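You operate a simulated robot arm through the tools that you are given. There is no shell and no other tool.

You run a simulated two-armed robot. Do the job below in one go: nothing can be reset, and whatever is moved stays where it is left.

## Task
Tare, weigh a trial load and key its overweight in as trim.
Fine: overweight is weight less target; Start and wait for the full lamp, Empty the load into the blue floor tub, white switch to Trim, mode switch to Off last.

It is judged by the outcome, as a careful person would: the job done as asked, and still so three seconds after it is handed in. It fails if anything else is knocked over, pushed out of place, dropped, spilled or broken.

## Robot
Two 7-joint arms with two-finger parallel grippers on one trunk that stands fixed in place. Base frame: the origin is at the foot of the trunk, x ahead of it, y to its left, z up. Readings come in mm, degrees, newtons and seconds.
The left shoulder is at [65, 157, 1205], the right one opposite. With the tool pointing down near the work surface each hand reaches from about 100 to 500 mm from the base axis, measured 20 degrees to its own side. Payload 3.91 kg a hand.
The tool frame of a hand sits at the grasp point between the pads (the TCP): z along the fingers, y along the line on which they close. The tips reach 30 mm beyond it. Largest opening 110 mm; finger width 20, thickness 10; the body of the gripper, 48 by 112 mm, starts 55 mm behind the TCP.
Orientation is told as [roll, pitch, yaw] about the base's x, y, z axes, in that order, counted from this pose: with the fingers straight down and closing along the base's y, the tool's x points along the base's -x, its y along +y and its z along -z.

## Interface
- The arms move only by the tool servo_tool. It takes "left_steps", "right_steps" or both (then of equal length, played together; a hand with none holds still); each is a list that holds one entry, the list of rows, each a list of 7 numbers: the shift along the base's x, y, z in units of 25 mm (1.0 is 25 mm), then the turn, a rotation vector about the base's x, y, z in units of 4 degrees (1.0 is 4 degrees), then the gripper command, from -1 (shut) to 1 (fully open), values between in proportion. In form: [[[x, y, z, wx, wy, wz, fingers], ...]]. A call has 1 to 20 rows; each row shifts and turns the commanded pose from where the row before left it. A call with a number of a shift or a turn outside -1 to 1 is refused whole. Each row takes 0.2 s and may step no farther than 50 mm and 8.6 degrees from the row before; otherwise, or with a gripper value out of range, the whole call is refused. A pose out of reach is approached as far as the arm can. The call stops where the force on the tool passes 40 N (or 10 N more than at its start, if that is more) or the arm is blocked; 0.2 s more then pass. The fingers move at their own pace (about 108 mm/s each) and stop on an object; they squeeze with about 30 N. The grip force told is the motor's: it shows also when the fingers shut on nothing. Time passes only in rows, and 0.2 s behind the last, so rows that do not move let the fingers close. The reply holds the time, the measured pose of the TCP, the force on the tool along the base axes, the opening and the grip force, in the units named above and with some noise, with the torque about the TCP (base axes, N m) and any sound that the robot's microphone picked up.
- Cameras (640 x 400 px; columns grow to the right, rows downward): "scene" is now at [118.8, 58, 1460.7]; the picture's right is [0.62, -0.79, 0.00], its down [-0.25, -0.20, -0.95] and it looks along [0.75, 0.58, -0.32] (base axes); focal length 344 px, centre (320, 200). "left" rides on the left gripper at [73, -17, -103] in its tool frame; the picture's right is [0.23, 0.97, 0.00], its down [-0.76, 0.18, -0.62] and it looks along [-0.61, 0.14, 0.78] (tool axes); focal length 222 px, centre (320, 200). "right" rides on the right gripper at [72, 17, -103] in its tool frame; the picture's right is [-0.23, 0.97, 0.00], its down [-0.76, -0.18, -0.62] and it looks along [-0.61, -0.14, 0.78] (tool axes); focal length 222 px, centre (320, 200). There is no depth. A picture from a camera that has moved, and an enlarged one, comes with that camera's place and axes in the base frame and with its lens.
- grab_frame(camera): a new picture of that camera. No time passes.
- lift_body(by): slides the trunk up (or, below 0, down) by that many mm; the arms and the scene camera ride with it, the base frame stays. It gives what a move gives, with no picture.
- turn_head(pan, tilt): turns the head with the scene camera to pan (to the left, within 86 degrees either way) and tilt (down, from -29 to 69), counted from straight ahead of the robot. It gives what a move gives.
- close_up(camera, box): a new picture of the part [left, top, right, bottom] of that camera's present view, enlarged. No time passes.
- hand_in(): hands the job in; it is judged then, once.

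Nothing tells you positions but the pictures and the camera data. Unless the task says otherwise, let go and move clear before handing in.

The tools are called as a command line: name --argument value ..., lists and objects as JSON in quotes. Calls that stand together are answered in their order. servo_tool: Moves the arms, as the interface text tells. Its arguments: {"type":"object","properties":{"left_steps":{"type":"array"},"right_steps":{"type":"array"}},"required":[]} The other tools are called the same way: lift_body (by) slides the trunk up or down; turn_head (pan, tilt) turns the head that bears the scene camera; grab_frame (camera) takes a picture; close_up (camera, box) takes an enlarged picture of a part of a camera's view; hand_in () hands the job in.

At the start:

```text
t: 0.0
left_eef_pos: [548.7, 716.3, 1222.5]
left_tool_rot: [0.0, -0.2, 0.0]
left_contact_force: [0.1, 0.8, -1.0]
left_wrist_torque: [0.0, 0.0, -0.01]
left_finger_gap: 110.2
left_grip_force: 0.0
right_eef_pos: [732.5, 46.7, 1220.0]
right_tool_rot: [0.0, -0.3, 0.0]
right_contact_force: [0.5, -0.7, -0.9]
right_wrist_torque: [0.01, -0.02, 0.0]
right_finger_gap: 109.8
right_grip_force: 0.0
trunk travel left (down, up): [-650.0, 290.0]
head pan, tilt: [38.0, 18.9]
```

scene: 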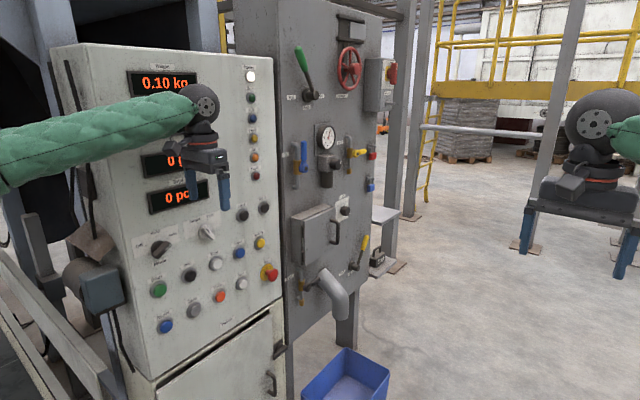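
right: 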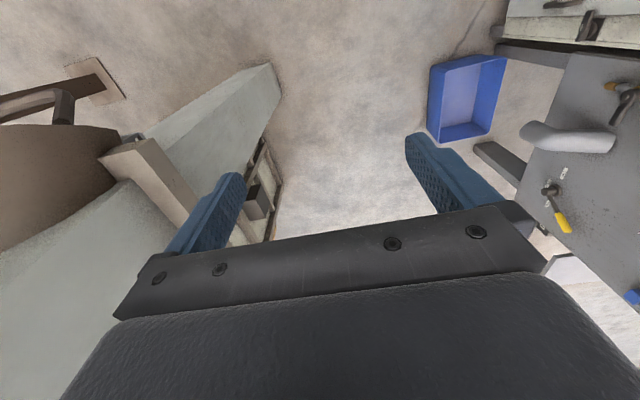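
left: 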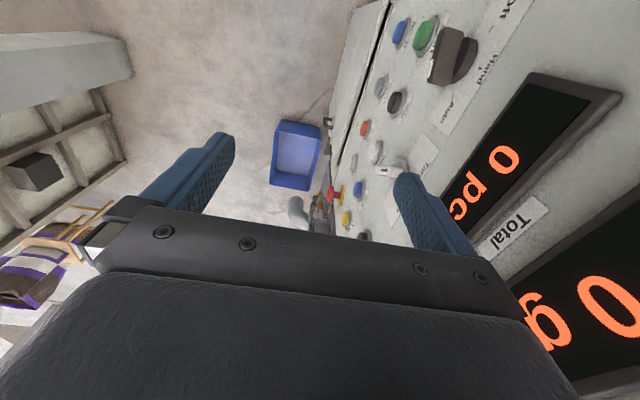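

I see a cream control panel with displays, buttons and switches in front-left, next to a grey machine with levers, a chute and a blue tub below. First I read the labels with close-ups.

close_up --camera "scene" --box '[120, 190, 300, 340]'

close_up --camera "scene" --box '[110, 50, 290, 200]'

close_up --camera "scene" --box '[270, 20, 410, 140]'

close_up --camera "scene" --box '[270, 120, 410, 320]'

```text
2.67 times, centred on (210, 265) of scene
camera zoom: at [118.8, 58.0, 1460.7], right [0.62, -0.79, 0.0], down [-0.25, -0.2, -0.95], along [0.75, 0.58, -0.32], focal length 919 px, centre (613, 27)
```

zoom: 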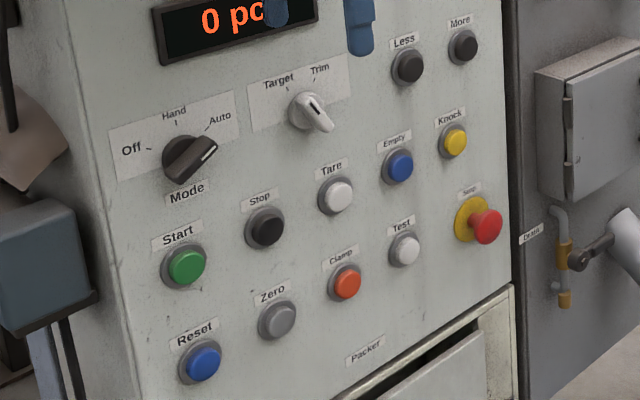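

```text
2.67 times, centred on (200, 125) of scene
camera zoom: at [118.8, 58.0, 1460.7], right [0.62, -0.79, 0.0], down [-0.25, -0.2, -0.95], along [0.75, 0.58, -0.32], focal length 919 px, centre (640, 400)
```

zoom: 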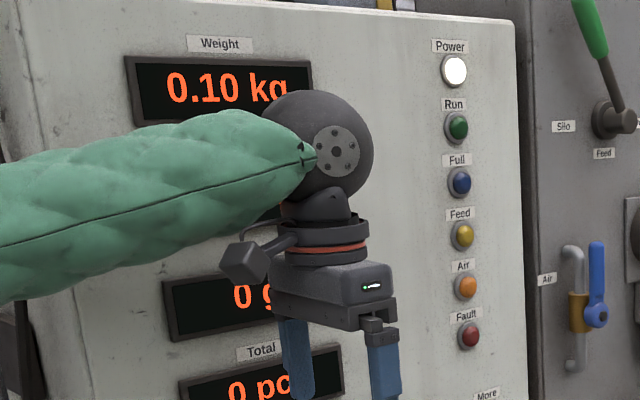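

```text
3.33 times, centred on (340, 80) of scene
camera zoom: at [118.8, 58.0, 1460.7], right [0.62, -0.79, 0.0], down [-0.25, -0.2, -0.95], along [0.75, 0.58, -0.32], focal length 1148 px, centre (253, 600)
```

zoom: 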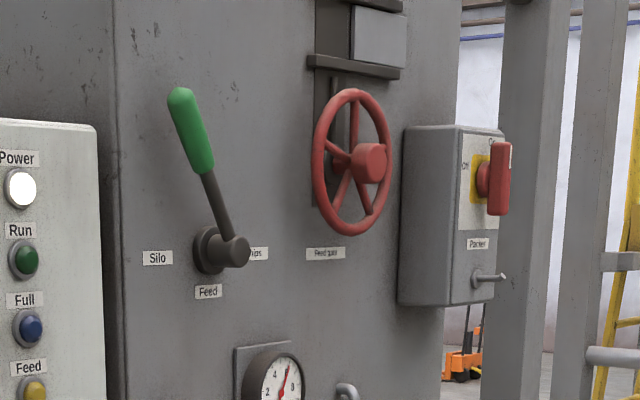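

```text
2.00 times, centred on (340, 220) of scene
camera zoom: at [118.8, 58.0, 1460.7], right [0.62, -0.79, 0.0], down [-0.25, -0.2, -0.95], along [0.75, 0.58, -0.32], focal length 689 px, centre (280, 160)
```

zoom: 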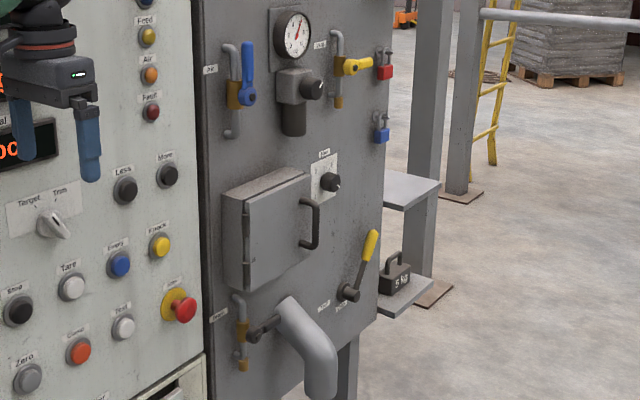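

The panel has Mode (Off/Hand/Auto), a white Target/Trim switch, Less/More, Start, Stop, Tare, Empty and lamps; the grey machine has valves and a chute lever. I'll zoom in on the small labels next.

close_up --camera "scene" --box '[310, 230, 380, 290]'

close_up --camera "scene" --box '[280, 120, 390, 200]'

close_up --camera "scene" --box '[280, 190, 360, 310]'

close_up --camera "scene" --box '[285, 30, 405, 110]'

close_up --camera "scene" --box '[140, 220, 220, 270]'

```text
6.67 times, centred on (345, 260) of scene
camera zoom: at [118.8, 58.0, 1460.7], right [0.62, -0.79, 0.0], down [-0.25, -0.2, -0.95], along [0.75, 0.58, -0.32], focal length 2297 px, centre (153, -200)
```

zoom: 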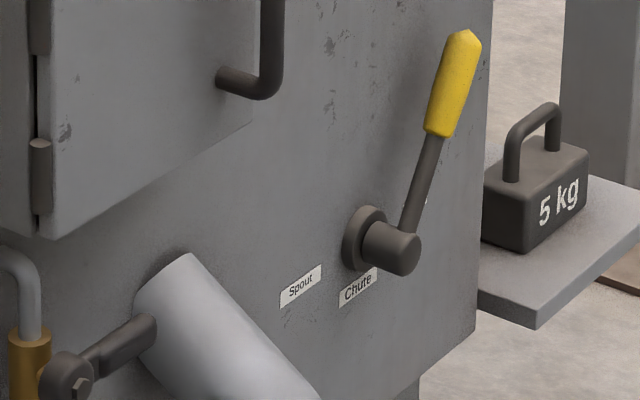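

```text
5.00 times, centred on (335, 160) of scene
camera zoom: at [118.8, 58.0, 1460.7], right [0.62, -0.79, 0.0], down [-0.25, -0.2, -0.95], along [0.75, 0.58, -0.32], focal length 1723 px, centre (245, 400)
```

zoom: 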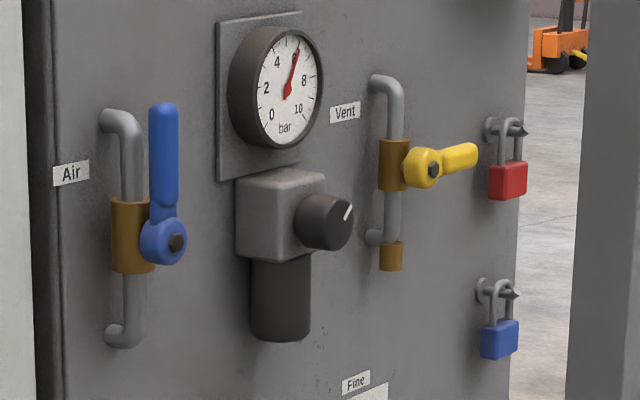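

```text
3.33 times, centred on (320, 250) of scene
camera zoom: at [118.8, 58.0, 1460.7], right [0.62, -0.79, 0.0], down [-0.25, -0.2, -0.95], along [0.75, 0.58, -0.32], focal length 1148 px, centre (320, 33)
```

zoom: 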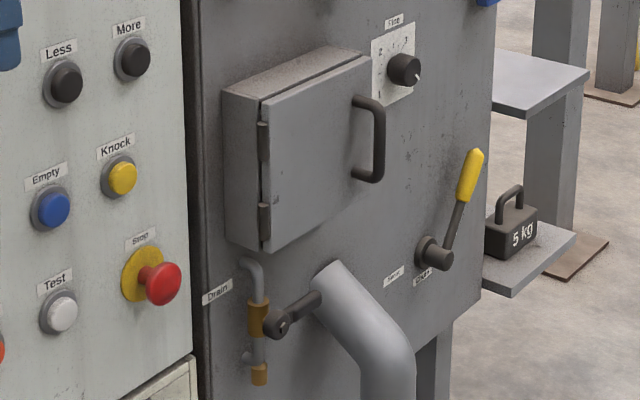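

```text
5.00 times, centred on (345, 70) of scene
camera zoom: at [118.8, 58.0, 1460.7], right [0.62, -0.79, 0.0], down [-0.25, -0.2, -0.95], along [0.75, 0.58, -0.32], focal length 1723 px, centre (195, 850)
```

zoom: 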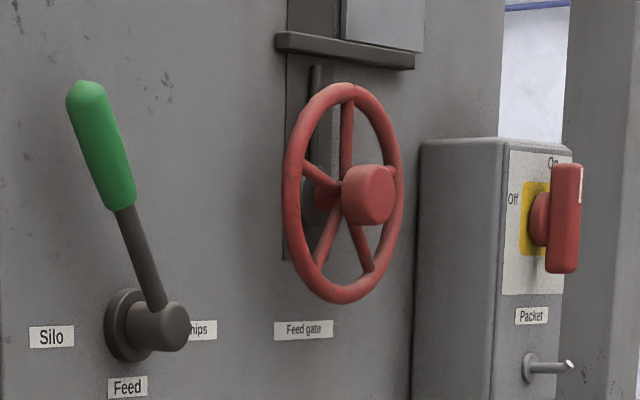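

```text
8.00 times, centred on (180, 245) of scene
camera zoom: at [118.8, 58.0, 1460.7], right [0.62, -0.79, 0.0], down [-0.25, -0.2, -0.95], along [0.75, 0.58, -0.32], focal length 2756 px, centre (1440, -160)
```

zoom: 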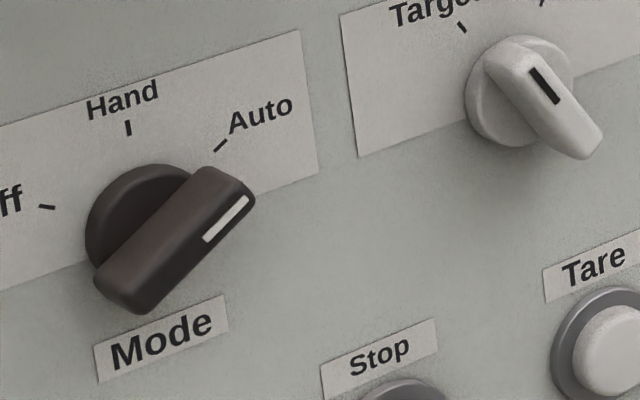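

The panel works out to face the robot's -y side at about y≈830, with x from 400 to 850. The grey machine lies farther along x. I'll pull the left arm back out of the view and look around.

servo_tool --left_steps '[[[0, -1, 0, 0, 0, 0, -1], [0, -1, 0, 0, 0, 0, -1], [0, -1, 0, 0, 0, 0, -1], [-0.5, -1, 0, 0, 0, 0, -1], [-0.5, -1, 0, 0, 0, 0, -1], [-1, -1, 0, 0, 0, 0, -1], [-1, -1, 0, 0, 0, 0, -1], [-1, -1, 0, 0, 0, 0, -1], [-1, -1, 0, 0, 0, 0, -1], [-1, -1, 0, 0, 0, 0, -1]]]'

turn_head --pan 50 --tilt 25

grab_frame --camera "scene"

```text
t: 2.2
left_eef_pos: [397.9, 464.8, 1223.0]
left_tool_rot: [-0.1, -0.2, -0.1]
left_contact_force: [0.1, 0.4, -0.3]
left_wrist_torque: [0.0, 0.03, 0.0]
left_finger_gap: 0.0
left_grip_force: 30.7
right_eef_pos: [732.1, 47.8, 1220.0]
right_tool_rot: [0.0, -0.4, 0.0]
right_contact_force: [0.1, -0.4, -0.4]
right_wrist_torque: [0.0, 0.01, 0.0]
right_finger_gap: 109.9
right_grip_force: 0.1
trunk travel left (down, up): [-650.0, 290.0]
head pan, tilt: [38.0, 18.9]
```

```text
t: 2.9
left_eef_pos: [398.2, 464.4, 1222.7]
left_tool_rot: [0.0, -0.3, 0.1]
left_contact_force: [0.2, -0.2, -0.1]
left_wrist_torque: [-0.01, -0.02, 0.03]
left_finger_gap: 0.1
left_grip_force: 29.7
right_eef_pos: [733.1, 47.0, 1219.6]
right_tool_rot: [0.0, -0.4, 0.0]
right_contact_force: [-0.1, 0.7, -0.2]
right_wrist_torque: [-0.03, 0.02, 0.0]
right_finger_gap: 110.1
right_grip_force: 0.0
trunk travel left (down, up): [-650.0, 290.0]
head pan, tilt: [50.0, 25.0]
```

```text
taken
camera scene: at [104.9, 71.3, 1450.8], right [0.77, -0.64, 0.0], down [-0.27, -0.32, -0.91], along [0.58, 0.69, -0.42], focal length 344 px, centre (320, 200)
```

scene: 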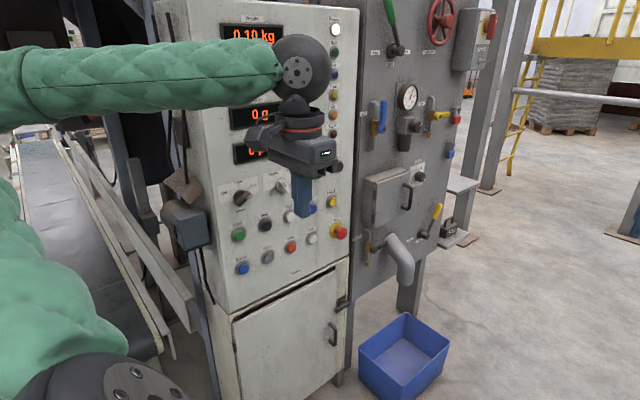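

The arm still hides the displays, so I lower and retract the left hand some more.

servo_tool --left_steps '[[[0, 0, -1, 0, 0, 0, -1], [0, 0, -1, 0, 0, 0, -1], [0, 0, -1, 0, 0, 0, -1], [0, 0, -1, 0, 0, 0, -1], [0, 0, -1, 0, 0, 0, -1], [0, 0, -1, 0, 0, 0, -1], [0, 0, -1, 0, 0, 0, -1], [0, 0, -1, 0, 0, 0, -1], [0, 0, -1, 0, 0, 0, -1], [0, 0, -1, 0, 0, 0, -1], [0, 0, -1, 0, 0, 0, -1], [0, 0, -1, 0, 0, 0, -1], [0, 0, -1, 0, 0, 0, -1], [0, 0, -1, 0, 0, 0, -1], [0, 0, -1, 0, 0, 0, -1]]]'

grab_frame --camera "scene"

grab_frame --camera "left"

```text
t: 6.1
left_eef_pos: [402.1, 465.1, 846.9]
left_tool_rot: [-0.1, -0.2, 0.1]
left_contact_force: [0.3, -0.1, 0.3]
left_wrist_torque: [-0.02, -0.02, 0.0]
left_finger_gap: 0.0
left_grip_force: 30.4
right_eef_pos: [732.5, 47.0, 1219.0]
right_tool_rot: [0.0, -0.4, -0.1]
right_contact_force: [-0.2, 0.0, 0.1]
right_wrist_torque: [-0.03, 0.01, 0.02]
right_finger_gap: 110.3
right_grip_force: 0.1
trunk travel left (down, up): [-650.0, 290.0]
head pan, tilt: [50.0, 25.0]
```

```text
taken
camera scene: at [104.8, 71.3, 1450.8], right [0.77, -0.64, 0.0], down [-0.27, -0.32, -0.91], along [0.58, 0.69, -0.42], focal length 344 px, centre (320, 200)
```

scene: 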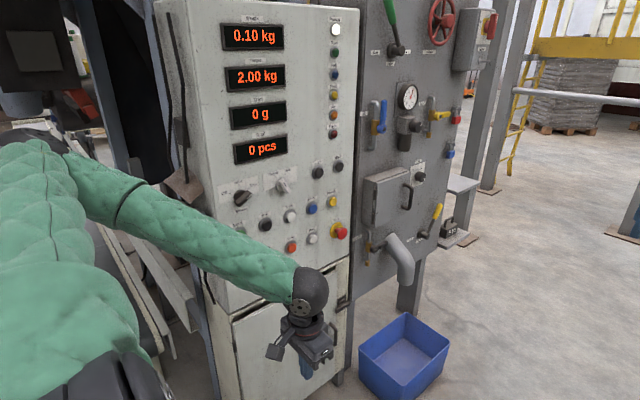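

```text
taken
camera left: at [327.8, 448.7, 951.6], right [-0.23, 0.97, 0.0], down [0.76, 0.18, 0.63], along [0.61, 0.14, -0.78], focal length 222 px, centre (320, 200)
```

left: 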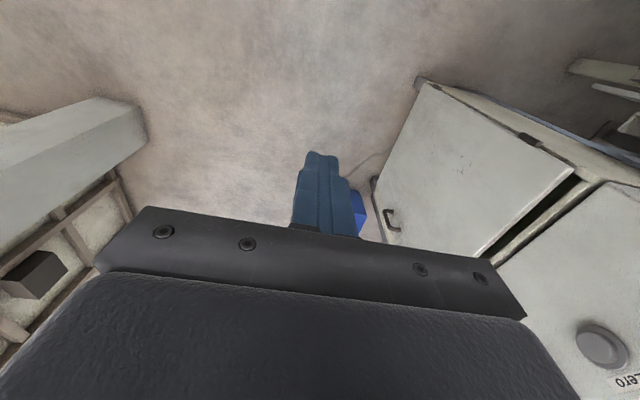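

Displays read 0.10 kg, 2.00 kg, 0 g and 0 pcs. I'll zoom in on the details.

close_up --camera "scene" --box '[210, 10, 360, 165]'

close_up --camera "scene" --box '[210, 150, 360, 280]'

close_up --camera "scene" --box '[350, 160, 480, 270]'

close_up --camera "scene" --box '[360, 70, 480, 170]'

close_up --camera "scene" --box '[340, 210, 480, 400]'

close_up --camera "scene" --box '[140, 150, 230, 260]'

close_up --camera "scene" --box '[360, 0, 500, 80]'

```text
2.58 times, centred on (285, 88) of scene
camera zoom: at [104.8, 71.3, 1450.8], right [0.77, -0.64, 0.0], down [-0.27, -0.32, -0.91], along [0.58, 0.69, -0.42], focal length 889 px, centre (410, 490)
```

zoom: 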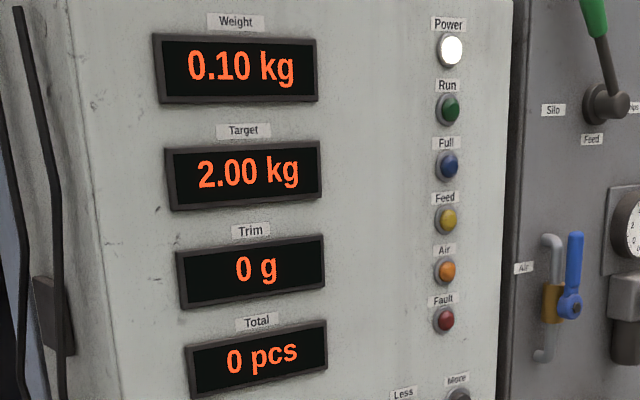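

```text
3.08 times, centred on (285, 215) of scene
camera zoom: at [104.8, 71.3, 1450.8], right [0.77, -0.64, 0.0], down [-0.27, -0.32, -0.91], along [0.58, 0.69, -0.42], focal length 1060 px, centre (428, 154)
```

zoom: 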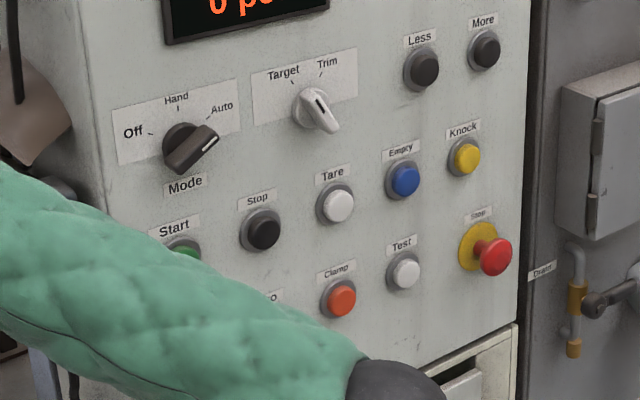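

```text
3.64 times, centred on (415, 215) of scene
camera zoom: at [104.8, 71.3, 1450.8], right [0.77, -0.64, 0.0], down [-0.27, -0.32, -0.91], along [0.58, 0.69, -0.42], focal length 1253 px, centre (-26, 146)
```

zoom: 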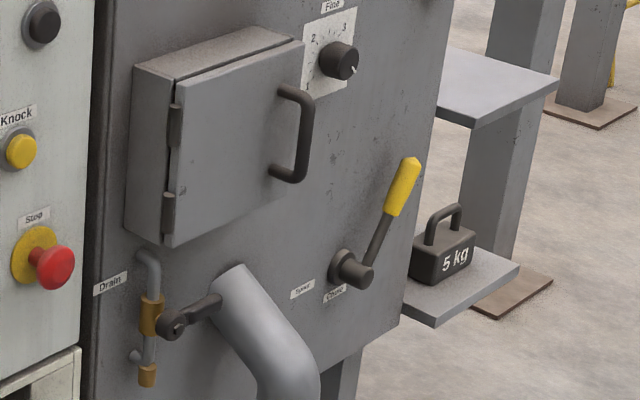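

```text
4.00 times, centred on (420, 120) of scene
camera zoom: at [104.8, 71.3, 1450.8], right [0.77, -0.64, 0.0], down [-0.27, -0.32, -0.91], along [0.58, 0.69, -0.42], focal length 1378 px, centre (-80, 520)
```

zoom: 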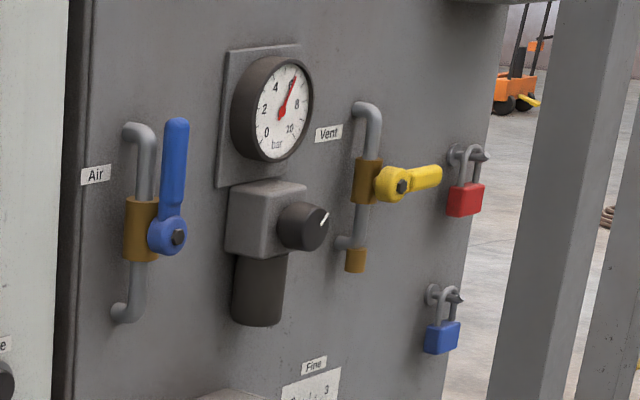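

```text
2.11 times, centred on (410, 305) of scene
camera zoom: at [104.8, 71.3, 1450.8], right [0.77, -0.64, 0.0], down [-0.27, -0.32, -0.91], along [0.58, 0.69, -0.42], focal length 725 px, centre (130, -21)
```

zoom: 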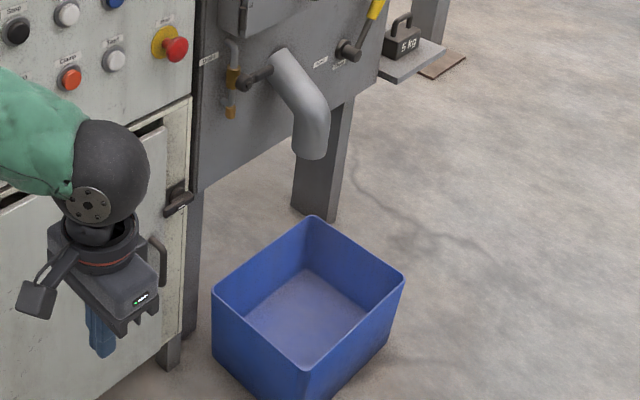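

```text
3.64 times, centred on (185, 205) of scene
camera zoom: at [104.8, 71.3, 1450.8], right [0.77, -0.64, 0.0], down [-0.27, -0.32, -0.91], along [0.58, 0.69, -0.42], focal length 1253 px, centre (811, 182)
```

zoom: 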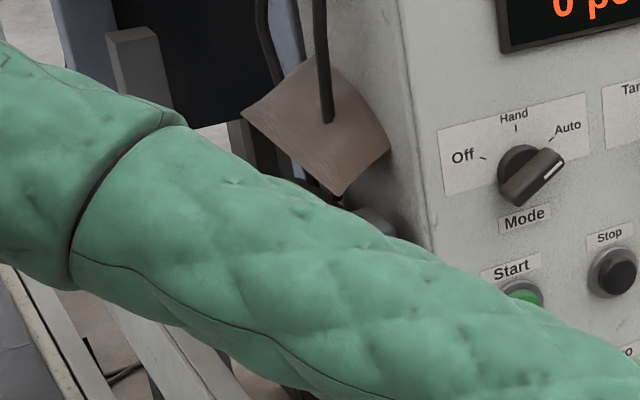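

```text
4.57 times, centred on (430, 40) of scene
camera zoom: at [104.8, 71.3, 1450.8], right [0.77, -0.64, 0.0], down [-0.27, -0.32, -0.91], along [0.58, 0.69, -0.42], focal length 1575 px, centre (-183, 931)
```

zoom: 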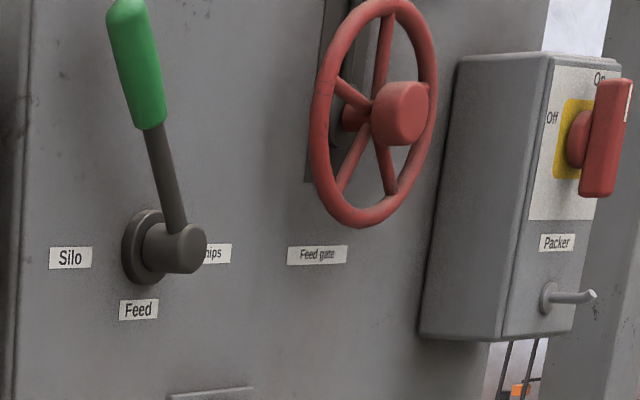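

Target is 2.00 kg, Trim 0 g. The yellow lever's labels read Spout/Chute, and it leans towards Chute. The spout sits above the blue tub, so I think it has to go to Spout. Before moving the trunk I'll check the surroundings.

turn_head --pan 80 --tilt 35

grab_frame --camera "scene"

turn_head --pan 0 --tilt 35

grab_frame --camera "scene"

turn_head --pan 28 --tilt 32

grab_frame --camera "scene"

close_up --camera "scene" --box '[260, 100, 500, 300]'

```text
t: 7.1
left_eef_pos: [399.7, 465.8, 847.6]
left_tool_rot: [0.1, -0.2, 0.0]
left_contact_force: [0.1, -0.1, -0.3]
left_wrist_torque: [-0.03, -0.02, 0.0]
left_finger_gap: 0.2
left_grip_force: 30.1
right_eef_pos: [732.7, 47.6, 1220.0]
right_tool_rot: [0.0, -0.2, 0.1]
right_contact_force: [-0.6, -1.0, -0.1]
right_wrist_torque: [-0.01, -0.01, -0.01]
right_finger_gap: 110.0
right_grip_force: 0.0
trunk travel left (down, up): [-650.0, 290.0]
head pan, tilt: [80.0, 35.0]
```

```text
taken
camera scene: at [61.0, 87.4, 1434.8], right [0.98, -0.17, 0.0], down [-0.1, -0.57, -0.82], along [0.15, 0.81, -0.57], focal length 344 px, centre (320, 200)
```

scene: 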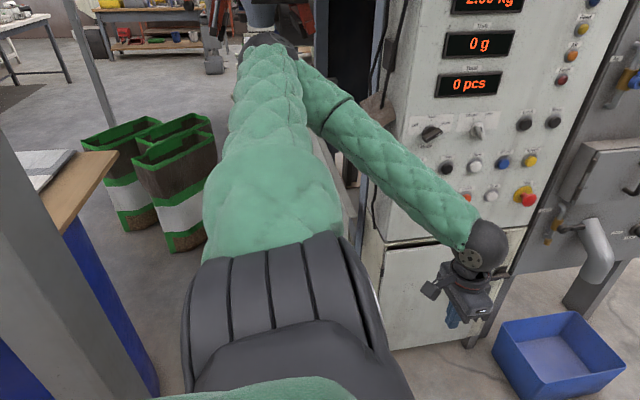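

```text
t: 8.6
left_eef_pos: [401.6, 466.2, 848.5]
left_tool_rot: [0.0, -0.2, -0.1]
left_contact_force: [0.0, 0.0, 0.3]
left_wrist_torque: [-0.03, 0.0, -0.01]
left_finger_gap: 0.0
left_grip_force: 30.1
right_eef_pos: [732.0, 47.2, 1220.6]
right_tool_rot: [0.0, -0.3, 0.1]
right_contact_force: [-0.1, -0.3, 0.2]
right_wrist_torque: [-0.02, 0.02, 0.03]
right_finger_gap: 110.0
right_grip_force: 0.0
trunk travel left (down, up): [-650.0, 290.0]
head pan, tilt: [0.0, 35.0]
```

```text
taken
camera scene: at [133.6, 0.8, 1435.1], right [0.0, -1.0, 0.0], down [-0.57, 0.0, -0.82], along [0.82, 0.0, -0.57], focal length 344 px, centre (320, 200)
```

scene: 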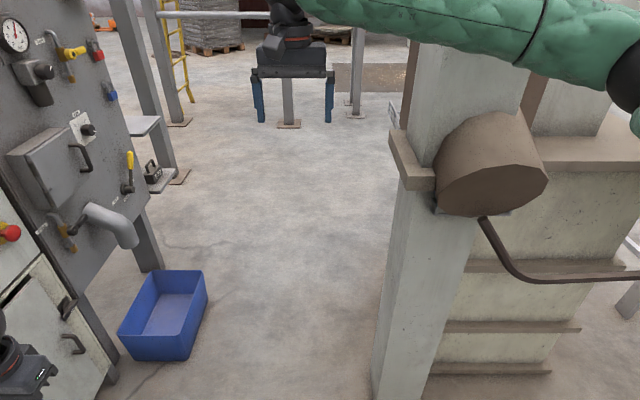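

```text
t: 9.6
left_eef_pos: [400.4, 465.4, 848.6]
left_tool_rot: [0.0, -0.2, 0.0]
left_contact_force: [-0.9, -0.1, -0.4]
left_wrist_torque: [-0.03, -0.01, 0.0]
left_finger_gap: 0.0
left_grip_force: 29.6
right_eef_pos: [733.8, 47.1, 1219.7]
right_tool_rot: [0.0, -0.2, 0.1]
right_contact_force: [0.2, 0.3, -0.4]
right_wrist_torque: [0.0, 0.0, -0.02]
right_finger_gap: 110.0
right_grip_force: 0.1
trunk travel left (down, up): [-650.0, 290.0]
head pan, tilt: [28.0, 32.0]
```

```text
taken
camera scene: at [124.7, 42.7, 1439.7], right [0.47, -0.88, 0.0], down [-0.46, -0.25, -0.85], along [0.75, 0.4, -0.53], focal length 344 px, centre (320, 200)
```

scene: 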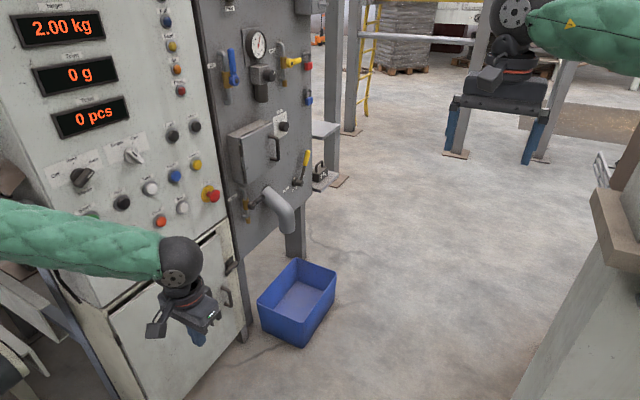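

```text
2.00 times, centred on (380, 200) of scene
camera zoom: at [124.7, 42.7, 1439.7], right [0.47, -0.88, 0.0], down [-0.46, -0.25, -0.85], along [0.75, 0.4, -0.53], focal length 689 px, centre (200, 200)
```

zoom: 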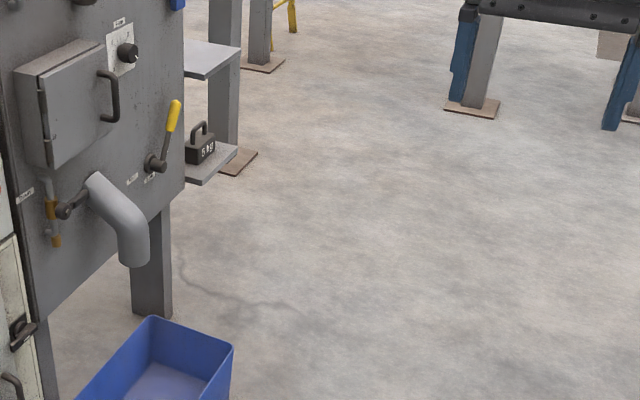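

The lever hub works out to about [1320, 795, 665], with its handle leaning right towards Chute. I'll test the left arm's reach in the open space ahead, turning the fingers to point forward as it goes.

servo_tool --left_steps '[[[1, 0, 0.3, 0, -1, 0, -1], [1, 0, 0.3, 0, -1, 0, -1], [1, 0, 0.3, 0, -1, 0, -1], [1, 0, 0.3, 0, -1, 0, -1], [1, 0, 0.3, 0, -1, 0, -1], [1, 0, 0.3, 0, -1, 0, -1], [1, 0, 0.3, 0, -1, 0, -1], [1, 0, 0.3, 0, -1, 0, -1], [1, 0, 0.3, 0, -1, 0, -1], [1, 0, 0.3, 0, -1, 0, -1], [1, 0, 0, 0, -1, 0, -1], [1, 0, 0, 0, -1, 0, -1], [1, 0, 0, 0, -1, 0, -1], [1, 0, 0, 0, -1, 0, -1], [1, 0, 0, 0, -1, 0, -1], [1, 0, 0, 0, -1, 0, -1], [1, 0, 0, 0, -1, 0, -1], [1, 0, 0, 0, -1, 0, -1], [1, 0, 0, 0, -1, 0, -1], [1, 0, 0, 0, -1, 0, -1]]]'

grab_frame --camera "scene"

grab_frame --camera "left"

```text
t: 13.8
left_eef_pos: [897.3, 466.8, 925.8]
left_tool_rot: [-0.1, -80.3, -0.1]
left_contact_force: [-0.3, -0.3, -0.1]
left_wrist_torque: [-0.02, 0.03, 0.03]
left_finger_gap: 0.0
left_grip_force: 30.2
right_eef_pos: [732.8, 46.3, 1218.2]
right_tool_rot: [-0.1, -0.3, 0.0]
right_contact_force: [-0.1, 0.7, -0.8]
right_wrist_torque: [0.03, 0.03, 0.04]
right_finger_gap: 110.1
right_grip_force: 0.0
trunk travel left (down, up): [-650.0, 290.0]
head pan, tilt: [28.0, 32.0]
```

```text
taken
camera scene: at [124.4, 42.5, 1439.8], right [0.47, -0.88, 0.0], down [-0.46, -0.25, -0.85], along [0.75, 0.4, -0.53], focal length 344 px, centre (320, 200)
```

scene: 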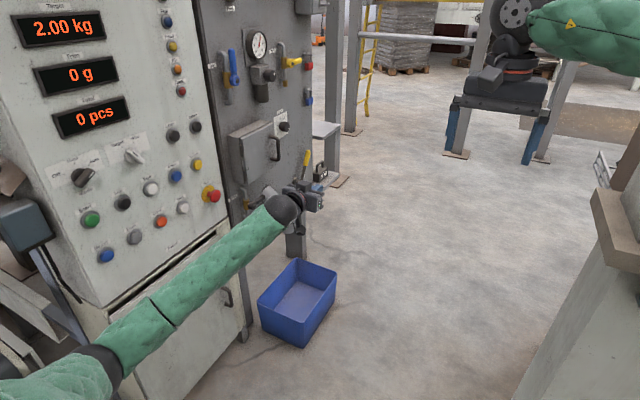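

```text
taken
camera left: at [782.9, 450.2, 872.3], right [-0.04, 0.97, -0.22], down [-0.49, 0.18, 0.86], along [0.87, 0.14, 0.47], focal length 222 px, centre (320, 200)
```

left: 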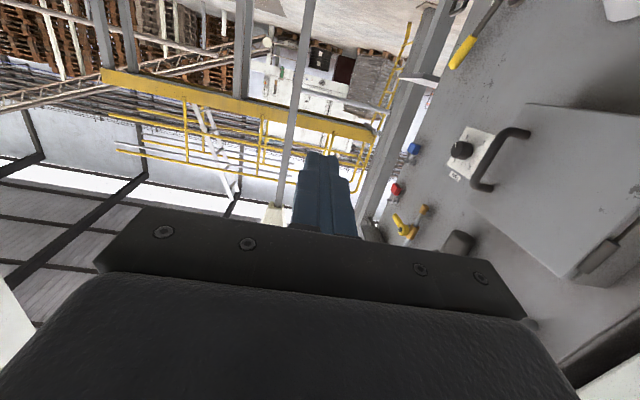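

There is reach beyond x=900. I'll extend further towards the lever, well clear of the machine face, and look from there.

servo_tool --left_steps '[[[1, 0, -0.2, 0, -1, 0, -1], [1, 0, -0.2, 0, -1, 0, -1], [1, 0, -0.2, 0, -0.5, 0, -1], [1, 0, -0.2, 0, 0, 1, -1], [1, 0, -0.2, 0, 0, 1, -1], [1, 0, -0.2, 0, 0, 1, -1], [1, 0, -0.2, 0, 0, 1, -1], [1, 0, -0.2, 0, 0, 1, -1], [1, 0, -0.2, 0, 0, 1, -1], [1, 0, -0.2, 0, 0, 0, -1]]]'

grab_frame --camera "left"

grab_frame --camera "scene"

```text
t: 15.9
left_eef_pos: [1150.6, 465.1, 874.0]
left_tool_rot: [-142.6, -89.8, 166.7]
left_contact_force: [0.4, 0.6, -0.6]
left_wrist_torque: [-0.03, -0.01, -0.01]
left_finger_gap: 0.0
left_grip_force: 30.4
right_eef_pos: [733.8, 47.7, 1220.1]
right_tool_rot: [0.0, -0.2, 0.0]
right_contact_force: [-0.2, -0.4, 0.0]
right_wrist_torque: [-0.01, 0.02, 0.01]
right_finger_gap: 110.1
right_grip_force: 0.1
trunk travel left (down, up): [-650.0, 290.0]
head pan, tilt: [28.0, 32.0]
```

```text
taken
camera left: at [1062.5, 407.4, 801.8], right [-0.4, 0.89, -0.23], down [-0.64, -0.09, 0.76], along [0.66, 0.45, 0.61], focal length 222 px, centre (320, 200)
```

left: 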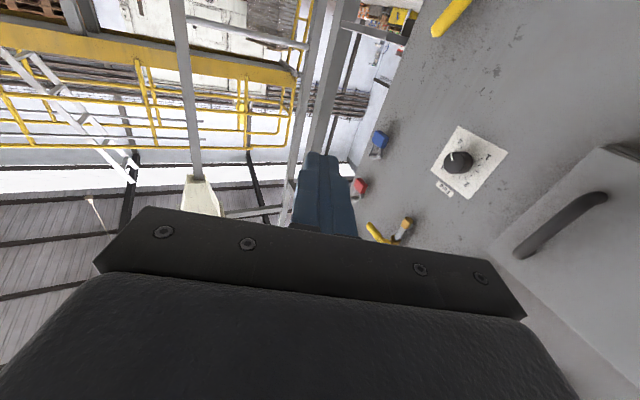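

```text
taken
camera scene: at [124.6, 42.7, 1439.7], right [0.47, -0.88, 0.0], down [-0.46, -0.25, -0.85], along [0.75, 0.4, -0.53], focal length 344 px, centre (320, 200)
```

scene: 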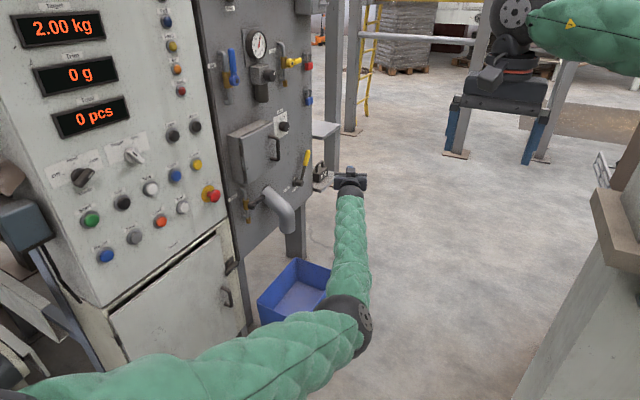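

The arm still has reach left, and the lever tip triangulates to about [1460, 825, 760]. I'll tilt the hand down so its camera sees the lever and its labels properly.

servo_tool --left_steps '[[[0.3, 0.3, 0.2, -0.43, 0.9, 0, -1], [0.3, 0.3, 0.2, -0.43, 0.9, 0, -1], [0.3, 0.3, 0.2, -0.43, 0.9, 0, -1], [0.3, 0.3, 0.2, -0.43, 0.9, 0, -1], [0.3, 0.3, 0.2, -0.43, 0.9, 0, -1], [0.3, 0.3, 0.2, -0.43, 0.9, 0, -1], [0.3, 0.3, 0.2, -0.43, 0.9, 0, -1], [0.3, 0.3, 0.2, -0.43, 0.9, 0, -1], [0.3, 0.3, 0.2, -0.43, 0.9, 0, -1], [0.3, 0.3, 0.2, -0.43, 0.9, 0, -1]]]'

grab_frame --camera "left"

```text
t: 18.1
left_eef_pos: [1197.2, 540.3, 908.6]
left_tool_rot: [-1.7, -50.2, 25.7]
left_contact_force: [-0.4, 0.0, -0.2]
left_wrist_torque: [-0.01, -0.01, 0.0]
left_finger_gap: 0.1
left_grip_force: 29.8
left hand out of reach, approached as far as the arm can: row 9, 10
right_eef_pos: [732.4, 47.6, 1220.1]
right_tool_rot: [0.0, -0.4, 0.0]
right_contact_force: [0.7, 1.2, -0.3]
right_wrist_torque: [-0.03, 0.0, -0.02]
right_finger_gap: 109.9
right_grip_force: 0.1
trunk travel left (down, up): [-650.0, 290.0]
head pan, tilt: [28.0, 32.0]
```

```text
taken
camera left: at [1089.6, 473.4, 920.7], right [-0.53, 0.82, -0.19], down [-0.07, 0.18, 0.98], along [0.84, 0.54, -0.04], focal length 222 px, centre (320, 200)
```

left: 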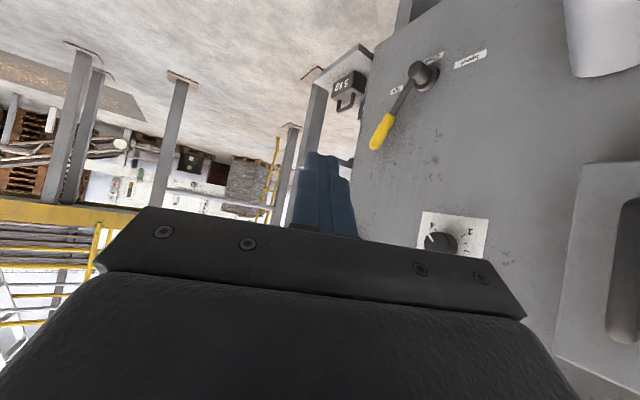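

close_up --camera "left" --box '[340, 30, 520, 170]'

close_up --camera "left" --box '[380, 200, 500, 270]'

```text
2.86 times, centred on (430, 100) of left
camera zoom: at [1089.6, 473.4, 920.7], right [-0.53, 0.82, -0.19], down [-0.07, 0.18, 0.98], along [0.84, 0.54, -0.04], focal length 635 px, centre (6, 486)
```

zoom: 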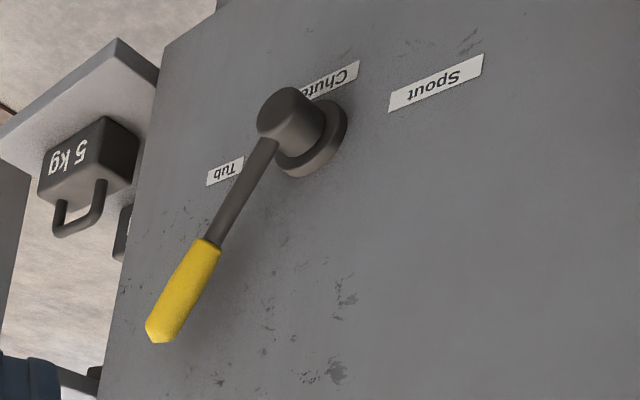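

```text
5.33 times, centred on (440, 235) of left
camera zoom: at [1089.6, 473.4, 920.7], right [-0.53, 0.82, -0.19], down [-0.07, 0.18, 0.98], along [0.84, 0.54, -0.04], focal length 1185 px, centre (-320, 13)
```

zoom: 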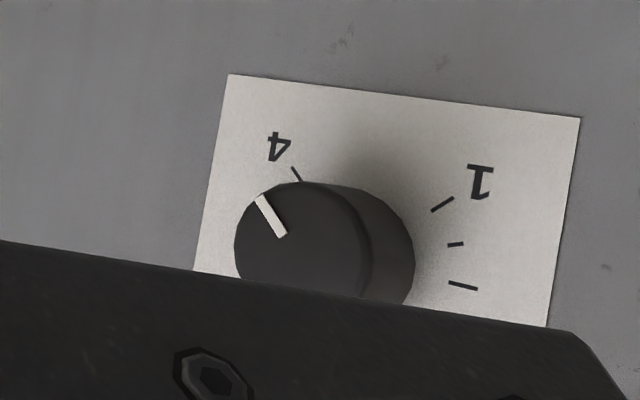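

The right-hand label is "Tub" and the lever leans that way, so the chute is already set to Tub and needs no change. Next I check that the tub really sits under the pipe, with the hand pointing down.

servo_tool --left_steps '[[[-0.8, -0.1, 0, -0.43, 0.9, 0, -1], [-0.8, -0.1, 0, -0.43, 0.9, 0, -1], [-0.8, -0.1, 0, -0.43, 0.9, 0, -1], [-0.8, -0.1, 0, -0.43, 0.9, 0, -1], [-0.8, -0.1, 0, -0.43, 0.9, 0, -1], [-0.8, -0.1, 0, -0.43, 0.9, 0, -1], [-0.8, -0.1, 0, -0.43, 0.9, 0, -1], [-0.8, -0.1, 0, -0.43, 0.9, 0, -1], [-0.8, -0.1, 0, -0.43, 0.9, 0, -1], [-0.8, 0, 0, -0.43, 0.9, 0, -1], [-0.8, 0, 0, -0.43, 0.9, 0, -1], [-0.8, 0, 0, -0.21, 0.45, 0, -1]]]'

grab_frame --camera "left"

grab_frame --camera "scene"

close_up --camera "scene" --box '[240, 170, 350, 360]'

```text
t: 20.8
left_eef_pos: [958.0, 519.2, 911.2]
left_tool_rot: [-1.7, -4.4, 25.5]
left_contact_force: [0.4, -0.4, 0.4]
left_wrist_torque: [0.0, 0.0, 0.0]
left_finger_gap: 0.0
left_grip_force: 29.6
right_eef_pos: [733.6, 47.1, 1219.8]
right_tool_rot: [0.0, -0.3, -0.1]
right_contact_force: [0.9, -0.8, -0.5]
right_wrist_torque: [0.03, -0.04, 0.01]
right_finger_gap: 109.9
right_grip_force: 0.1
trunk travel left (down, up): [-650.0, 290.0]
head pan, tilt: [28.0, 32.0]
```

```text
taken
camera left: at [889.3, 471.7, 1010.0], right [-0.62, 0.78, -0.05], down [0.56, 0.48, 0.67], along [0.55, 0.39, -0.74], focal length 222 px, centre (320, 200)
```

left: 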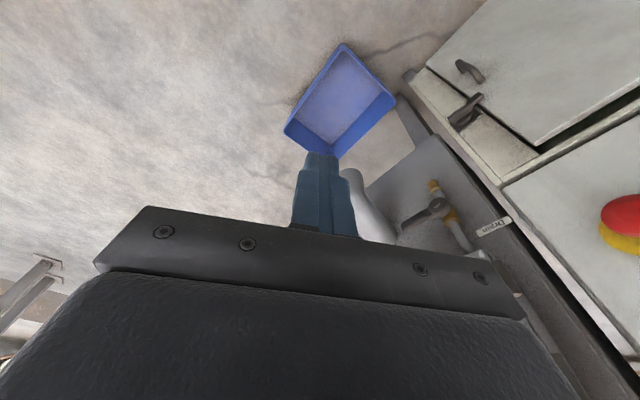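

```text
taken
camera scene: at [124.7, 42.9, 1439.7], right [0.47, -0.88, 0.0], down [-0.46, -0.25, -0.85], along [0.75, 0.4, -0.53], focal length 344 px, centre (320, 200)
```

scene: 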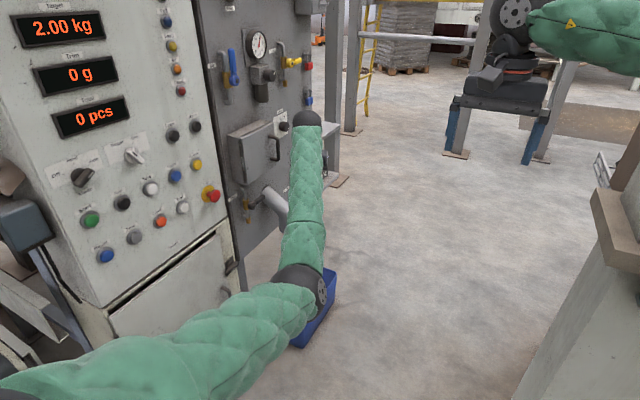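

```text
2.11 times, centred on (295, 265) of scene
camera zoom: at [124.7, 42.9, 1439.7], right [0.47, -0.88, 0.0], down [-0.46, -0.25, -0.85], along [0.75, 0.4, -0.53], focal length 725 px, centre (373, 63)
```

zoom: 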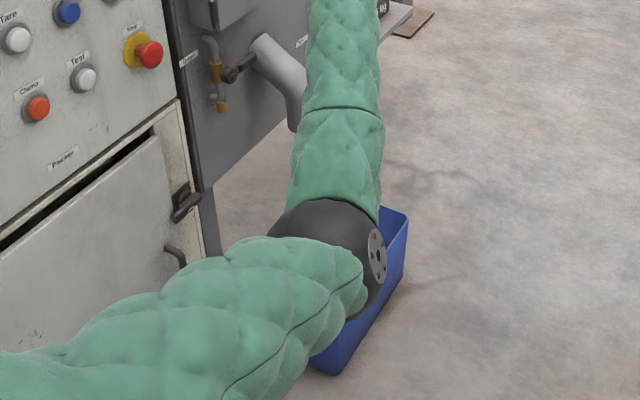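

The tub rim spans roughly x 945–1250, y 556–780, and the pipe outlet at about [1120, 735, 520] is above it, so that is fine. Next I bring the left hand in front of the control panel and turn it to face the panel with its camera on top.

servo_tool --left_steps '[[[-0.8, -0.1, 0.18, 0, 0, -1, -1], [-0.8, -0.1, 0.18, 0, 0, -1, -1], [-0.8, -0.1, 0.18, 0, 0, -1, -1], [-0.8, -0.1, 0.18, 0, 0, -1, -1], [-0.8, -0.1, 0.18, 0, 0, -1, -1], [-0.8, -0.1, 0.18, 0, 0, -1, -1], [-0.8, -0.1, 0.18, 0, 0, -1, -1], [-0.8, 0, 0.18, 0, 0, -1, -1], [-0.8, 0, 0.18, 0, 0, -1, -1], [-0.8, 0, 0.18, 0, 0, -1, -1], [-0.8, 0, 0.18, 0, 0, -1, -1], [-0.8, 0, 0.18, 0, 0, -1, -1], [-0.8, 0, 0.18, 0, 0, -1, -1], [-0.8, 0, 0.18, 0, 0, -1, -1], [-0.8, 0, 0.18, 0, 0, -1, -1], [-0.8, 0, 0.18, 0, 0, -1, -1], [-0.8, 0, 0.18, 0, 0, -1, -1], [-0.8, 0, 0.18, 0, 0, -1, -1], [0, 0, 0.18, 0, 0, -1, -1], [0, 0, 0.18, 0, 0, -1, -1]]]'

servo_tool --left_steps '[[[0, 0, 0, 0, 0, -1, -1], [0, 0, 0, 0, 0, -1, -1], [0, 0, 0, 0, 0, -1, -1], [0, 0, 0, 0, 0, -1, -1], [0, 0, 0, 0, 0, -1, -1], [0, 0, 0, 0, 0, -1, -1], [0, 0, 0, 0, 0, -1, -1], [0, 0, 0, 0, 0, -1, -1], [0, 0, 0, 0, 0, -1, -1]]]'

grab_frame --camera "scene"

```text
t: 24.9
left_eef_pos: [599.6, 512.0, 997.2]
left_tool_rot: [-1.3, -4.4, -54.5]
left_contact_force: [1.3, -0.6, -0.1]
left_wrist_torque: [0.0, 0.0, -0.03]
left_finger_gap: 0.0
left_grip_force: 30.3
left hand out of reach, approached as far as the arm can: row 17, 18
right_eef_pos: [732.6, 47.5, 1219.4]
right_tool_rot: [0.0, -0.4, -0.1]
right_contact_force: [-0.1, 0.6, 0.8]
right_wrist_torque: [-0.03, 0.03, -0.02]
right_finger_gap: 110.0
right_grip_force: 0.0
trunk travel left (down, up): [-650.0, 290.0]
head pan, tilt: [28.0, 32.0]
```

```text
t: 26.9
left_eef_pos: [627.5, 506.5, 985.2]
left_tool_rot: [-1.2, -3.9, -89.8]
left_contact_force: [-0.2, -0.1, 0.1]
left_wrist_torque: [-0.01, 0.02, -0.01]
left_finger_gap: 0.3
left_grip_force: 29.9
left hand out of reach, approached as far as the arm can: row 8, 9
right_eef_pos: [732.9, 47.9, 1220.0]
right_tool_rot: [0.0, -0.3, 0.0]
right_contact_force: [-0.2, 0.4, -0.1]
right_wrist_torque: [-0.01, -0.03, 0.03]
right_finger_gap: 110.0
right_grip_force: 0.1
trunk travel left (down, up): [-650.0, 290.0]
head pan, tilt: [28.0, 32.0]
```

```text
taken
camera scene: at [124.6, 42.7, 1439.7], right [0.47, -0.88, 0.0], down [-0.46, -0.25, -0.85], along [0.75, 0.4, -0.53], focal length 344 px, centre (320, 200)
```

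scene: 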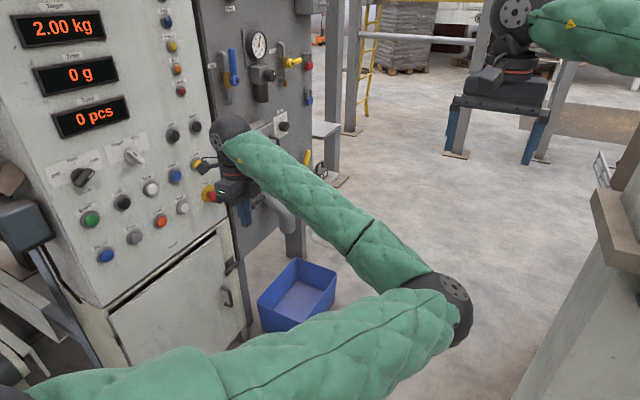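

The yaw came out at about -90° with the elbow swung inward. Now I roll the tool to point at the panel.

servo_tool --left_steps '[[[0, 0, 0, 1, 0, 0, -1], [0, 0, 0, 1, 0, 0, -1], [0, 0, 0, 1, 0, 0, -1], [0, 0, 0, 1, 0, 0, -1], [0, 0, 0, 1, 0, 0, -1], [0, 0, 0, 1, 0, 0, -1], [0, 0, 0, 1, 0, 0, -1], [0, 0, 0, 1, 0, 0, -1], [0, 0, 0, 1, 0, 0, -1], [0, 0, 0, 1, 0, 0, -1], [0, 0, 0, 1, 0, 0, -1], [0, 0, 0, 1, 0, 0, -1], [0, 0, 0, 1, 0, 0, -1], [0, 0, 0, 1, 0, 0, -1], [0, 0, 0, 1, 0, 0, -1], [0, 0, 0, 1, 0, 0, -1], [0, 0, 0, 1, 0, 0, -1], [0, 0, 0, 1, 0, 0, -1], [0, 0, 0, 1, 0, 0, -1], [0, 0, 0, 1, 0, 0, -1]]]'

grab_frame --camera "scene"

grab_frame --camera "left"

```text
t: 29.1
left_eef_pos: [643.2, 529.5, 1073.4]
left_tool_rot: [8.5, 34.3, -82.7]
left_contact_force: [-0.4, 0.3, -0.5]
left_wrist_torque: [-0.04, 0.01, 0.01]
left_finger_gap: 0.3
left_grip_force: 30.2
right_eef_pos: [733.3, 47.9, 1220.3]
right_tool_rot: [0.1, -0.3, 0.0]
right_contact_force: [0.0, 0.4, -0.1]
right_wrist_torque: [0.03, -0.01, -0.02]
right_finger_gap: 109.7
right_grip_force: 0.0
trunk travel left (down, up): [-650.0, 290.0]
head pan, tilt: [28.0, 32.0]
stopped in row 10 (left hand): the arm was blocked; the commanded pose is now the measured one
```

```text
taken
camera scene: at [125.7, 42.6, 1439.1], right [0.47, -0.88, 0.0], down [-0.47, -0.25, -0.85], along [0.75, 0.4, -0.53], focal length 344 px, centre (320, 200)
```

scene: 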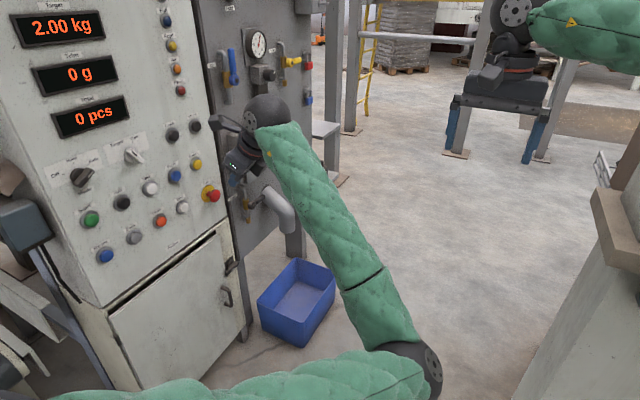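

```text
taken
camera left: at [610.6, 529.6, 1196.6], right [0.94, 0.23, 0.25], down [0.21, -0.97, 0.1], along [0.26, -0.04, -0.96], focal length 222 px, centre (320, 200)
```

left: 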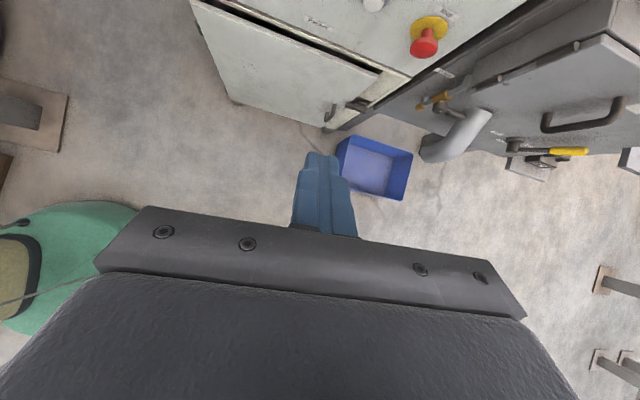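

That orientation hit a joint limit. I'll undo the turn and go back to the neutral tool-down pose, then roll from there with the camera on its left side.

servo_tool --left_steps '[[[-0.2, 0, 0, -1, 0, 0, -1], [-0.2, 0, 0, -1, 0, 0, -1], [-0.2, 0, 0, -1, 0, 0, -1], [-0.2, 0, 0, -1, 0, 0, -1], [-0.2, 0, 0, -1, 0, 0, -1], [-0.2, 0, 0, -1, 0, 0, -1], [-0.2, 0, 0, -1, 0, 0, -1], [-0.2, 0, 0, -1, 0, 0, -1], [-0.2, 0, 0, -0.6, 0, 0, -1], [0, 0, 0, 0, 0, 1, -1], [0, 0, 0, 0, 0, 1, -1], [0, 0, 0, 0, 0, 1, -1], [0, 0, 0, 0, 0, 1, -1], [0, 0, 0, 0, 0, 1, -1], [0, 0, 0, 0, 0, 1, -1], [0, 0, 0, 0, 0, 1, -1], [0, 0, 0, 0, 0, 1, -1], [0, 0, 0, 0, 0, 1, -1], [0, 0, 0, 0, 0, 1, -1], [0, 0, 0, 0, 0, 1, -1]]]'

servo_tool --left_steps '[[[0, 0, 0, 0, 0, 1, -1], [0, 0, 0, 0, 0, 1, -1], [0, 0, 0, 0, 0, 1, -1], [0, 0, 0, 0, 0, 1, -1], [0, 0, 0, 0, 0, 1, -1], [0, 0, 0, 0, 0, 1, -1], [0, 0, 0, 0, 0, 1, -1], [0, 0, 0, 0, 0, 1, -1], [0, 0, 0, 0, 0, 1, -1], [0, 0, 0, 0, 0, 1, -1]]]'

grab_frame --camera "scene"

```text
t: 33.3
left_eef_pos: [602.6, 526.9, 1070.5]
left_tool_rot: [4.4, -0.2, -40.1]
left_contact_force: [1.1, -0.3, -0.3]
left_wrist_torque: [-0.01, 0.0, 0.04]
left_finger_gap: 0.2
left_grip_force: 29.8
left hand out of reach, approached as far as the arm can: row 9
right_eef_pos: [732.7, 46.7, 1218.1]
right_tool_rot: [0.1, -0.5, -0.1]
right_contact_force: [0.5, 0.4, 0.6]
right_wrist_torque: [0.05, 0.02, 0.01]
right_finger_gap: 110.0
right_grip_force: 0.0
trunk travel left (down, up): [-650.0, 290.0]
head pan, tilt: [28.0, 32.0]
```

```text
t: 35.5
left_eef_pos: [601.9, 526.7, 1071.2]
left_tool_rot: [4.1, -0.2, -0.2]
left_contact_force: [1.2, -0.7, 0.9]
left_wrist_torque: [0.02, -0.02, 0.0]
left_finger_gap: 0.0
left_grip_force: 30.3
right_eef_pos: [733.4, 48.7, 1220.4]
right_tool_rot: [0.0, -0.4, 0.1]
right_contact_force: [-0.2, 0.3, 0.1]
right_wrist_torque: [0.03, 0.01, 0.0]
right_finger_gap: 110.0
right_grip_force: 0.0
trunk travel left (down, up): [-650.0, 290.0]
head pan, tilt: [28.0, 32.0]
```

```text
taken
camera scene: at [125.1, 42.7, 1439.7], right [0.47, -0.88, 0.0], down [-0.46, -0.25, -0.85], along [0.75, 0.4, -0.53], focal length 344 px, centre (320, 200)
```

scene: 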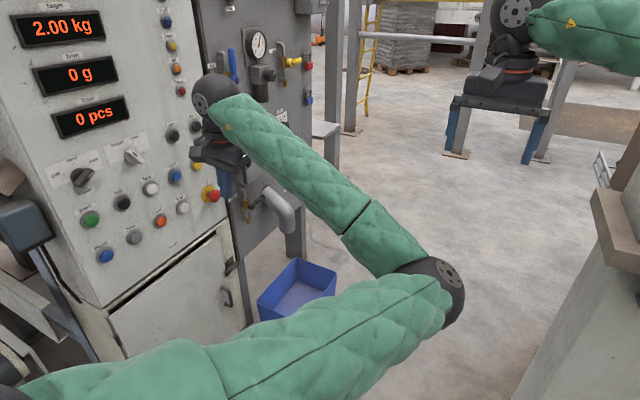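

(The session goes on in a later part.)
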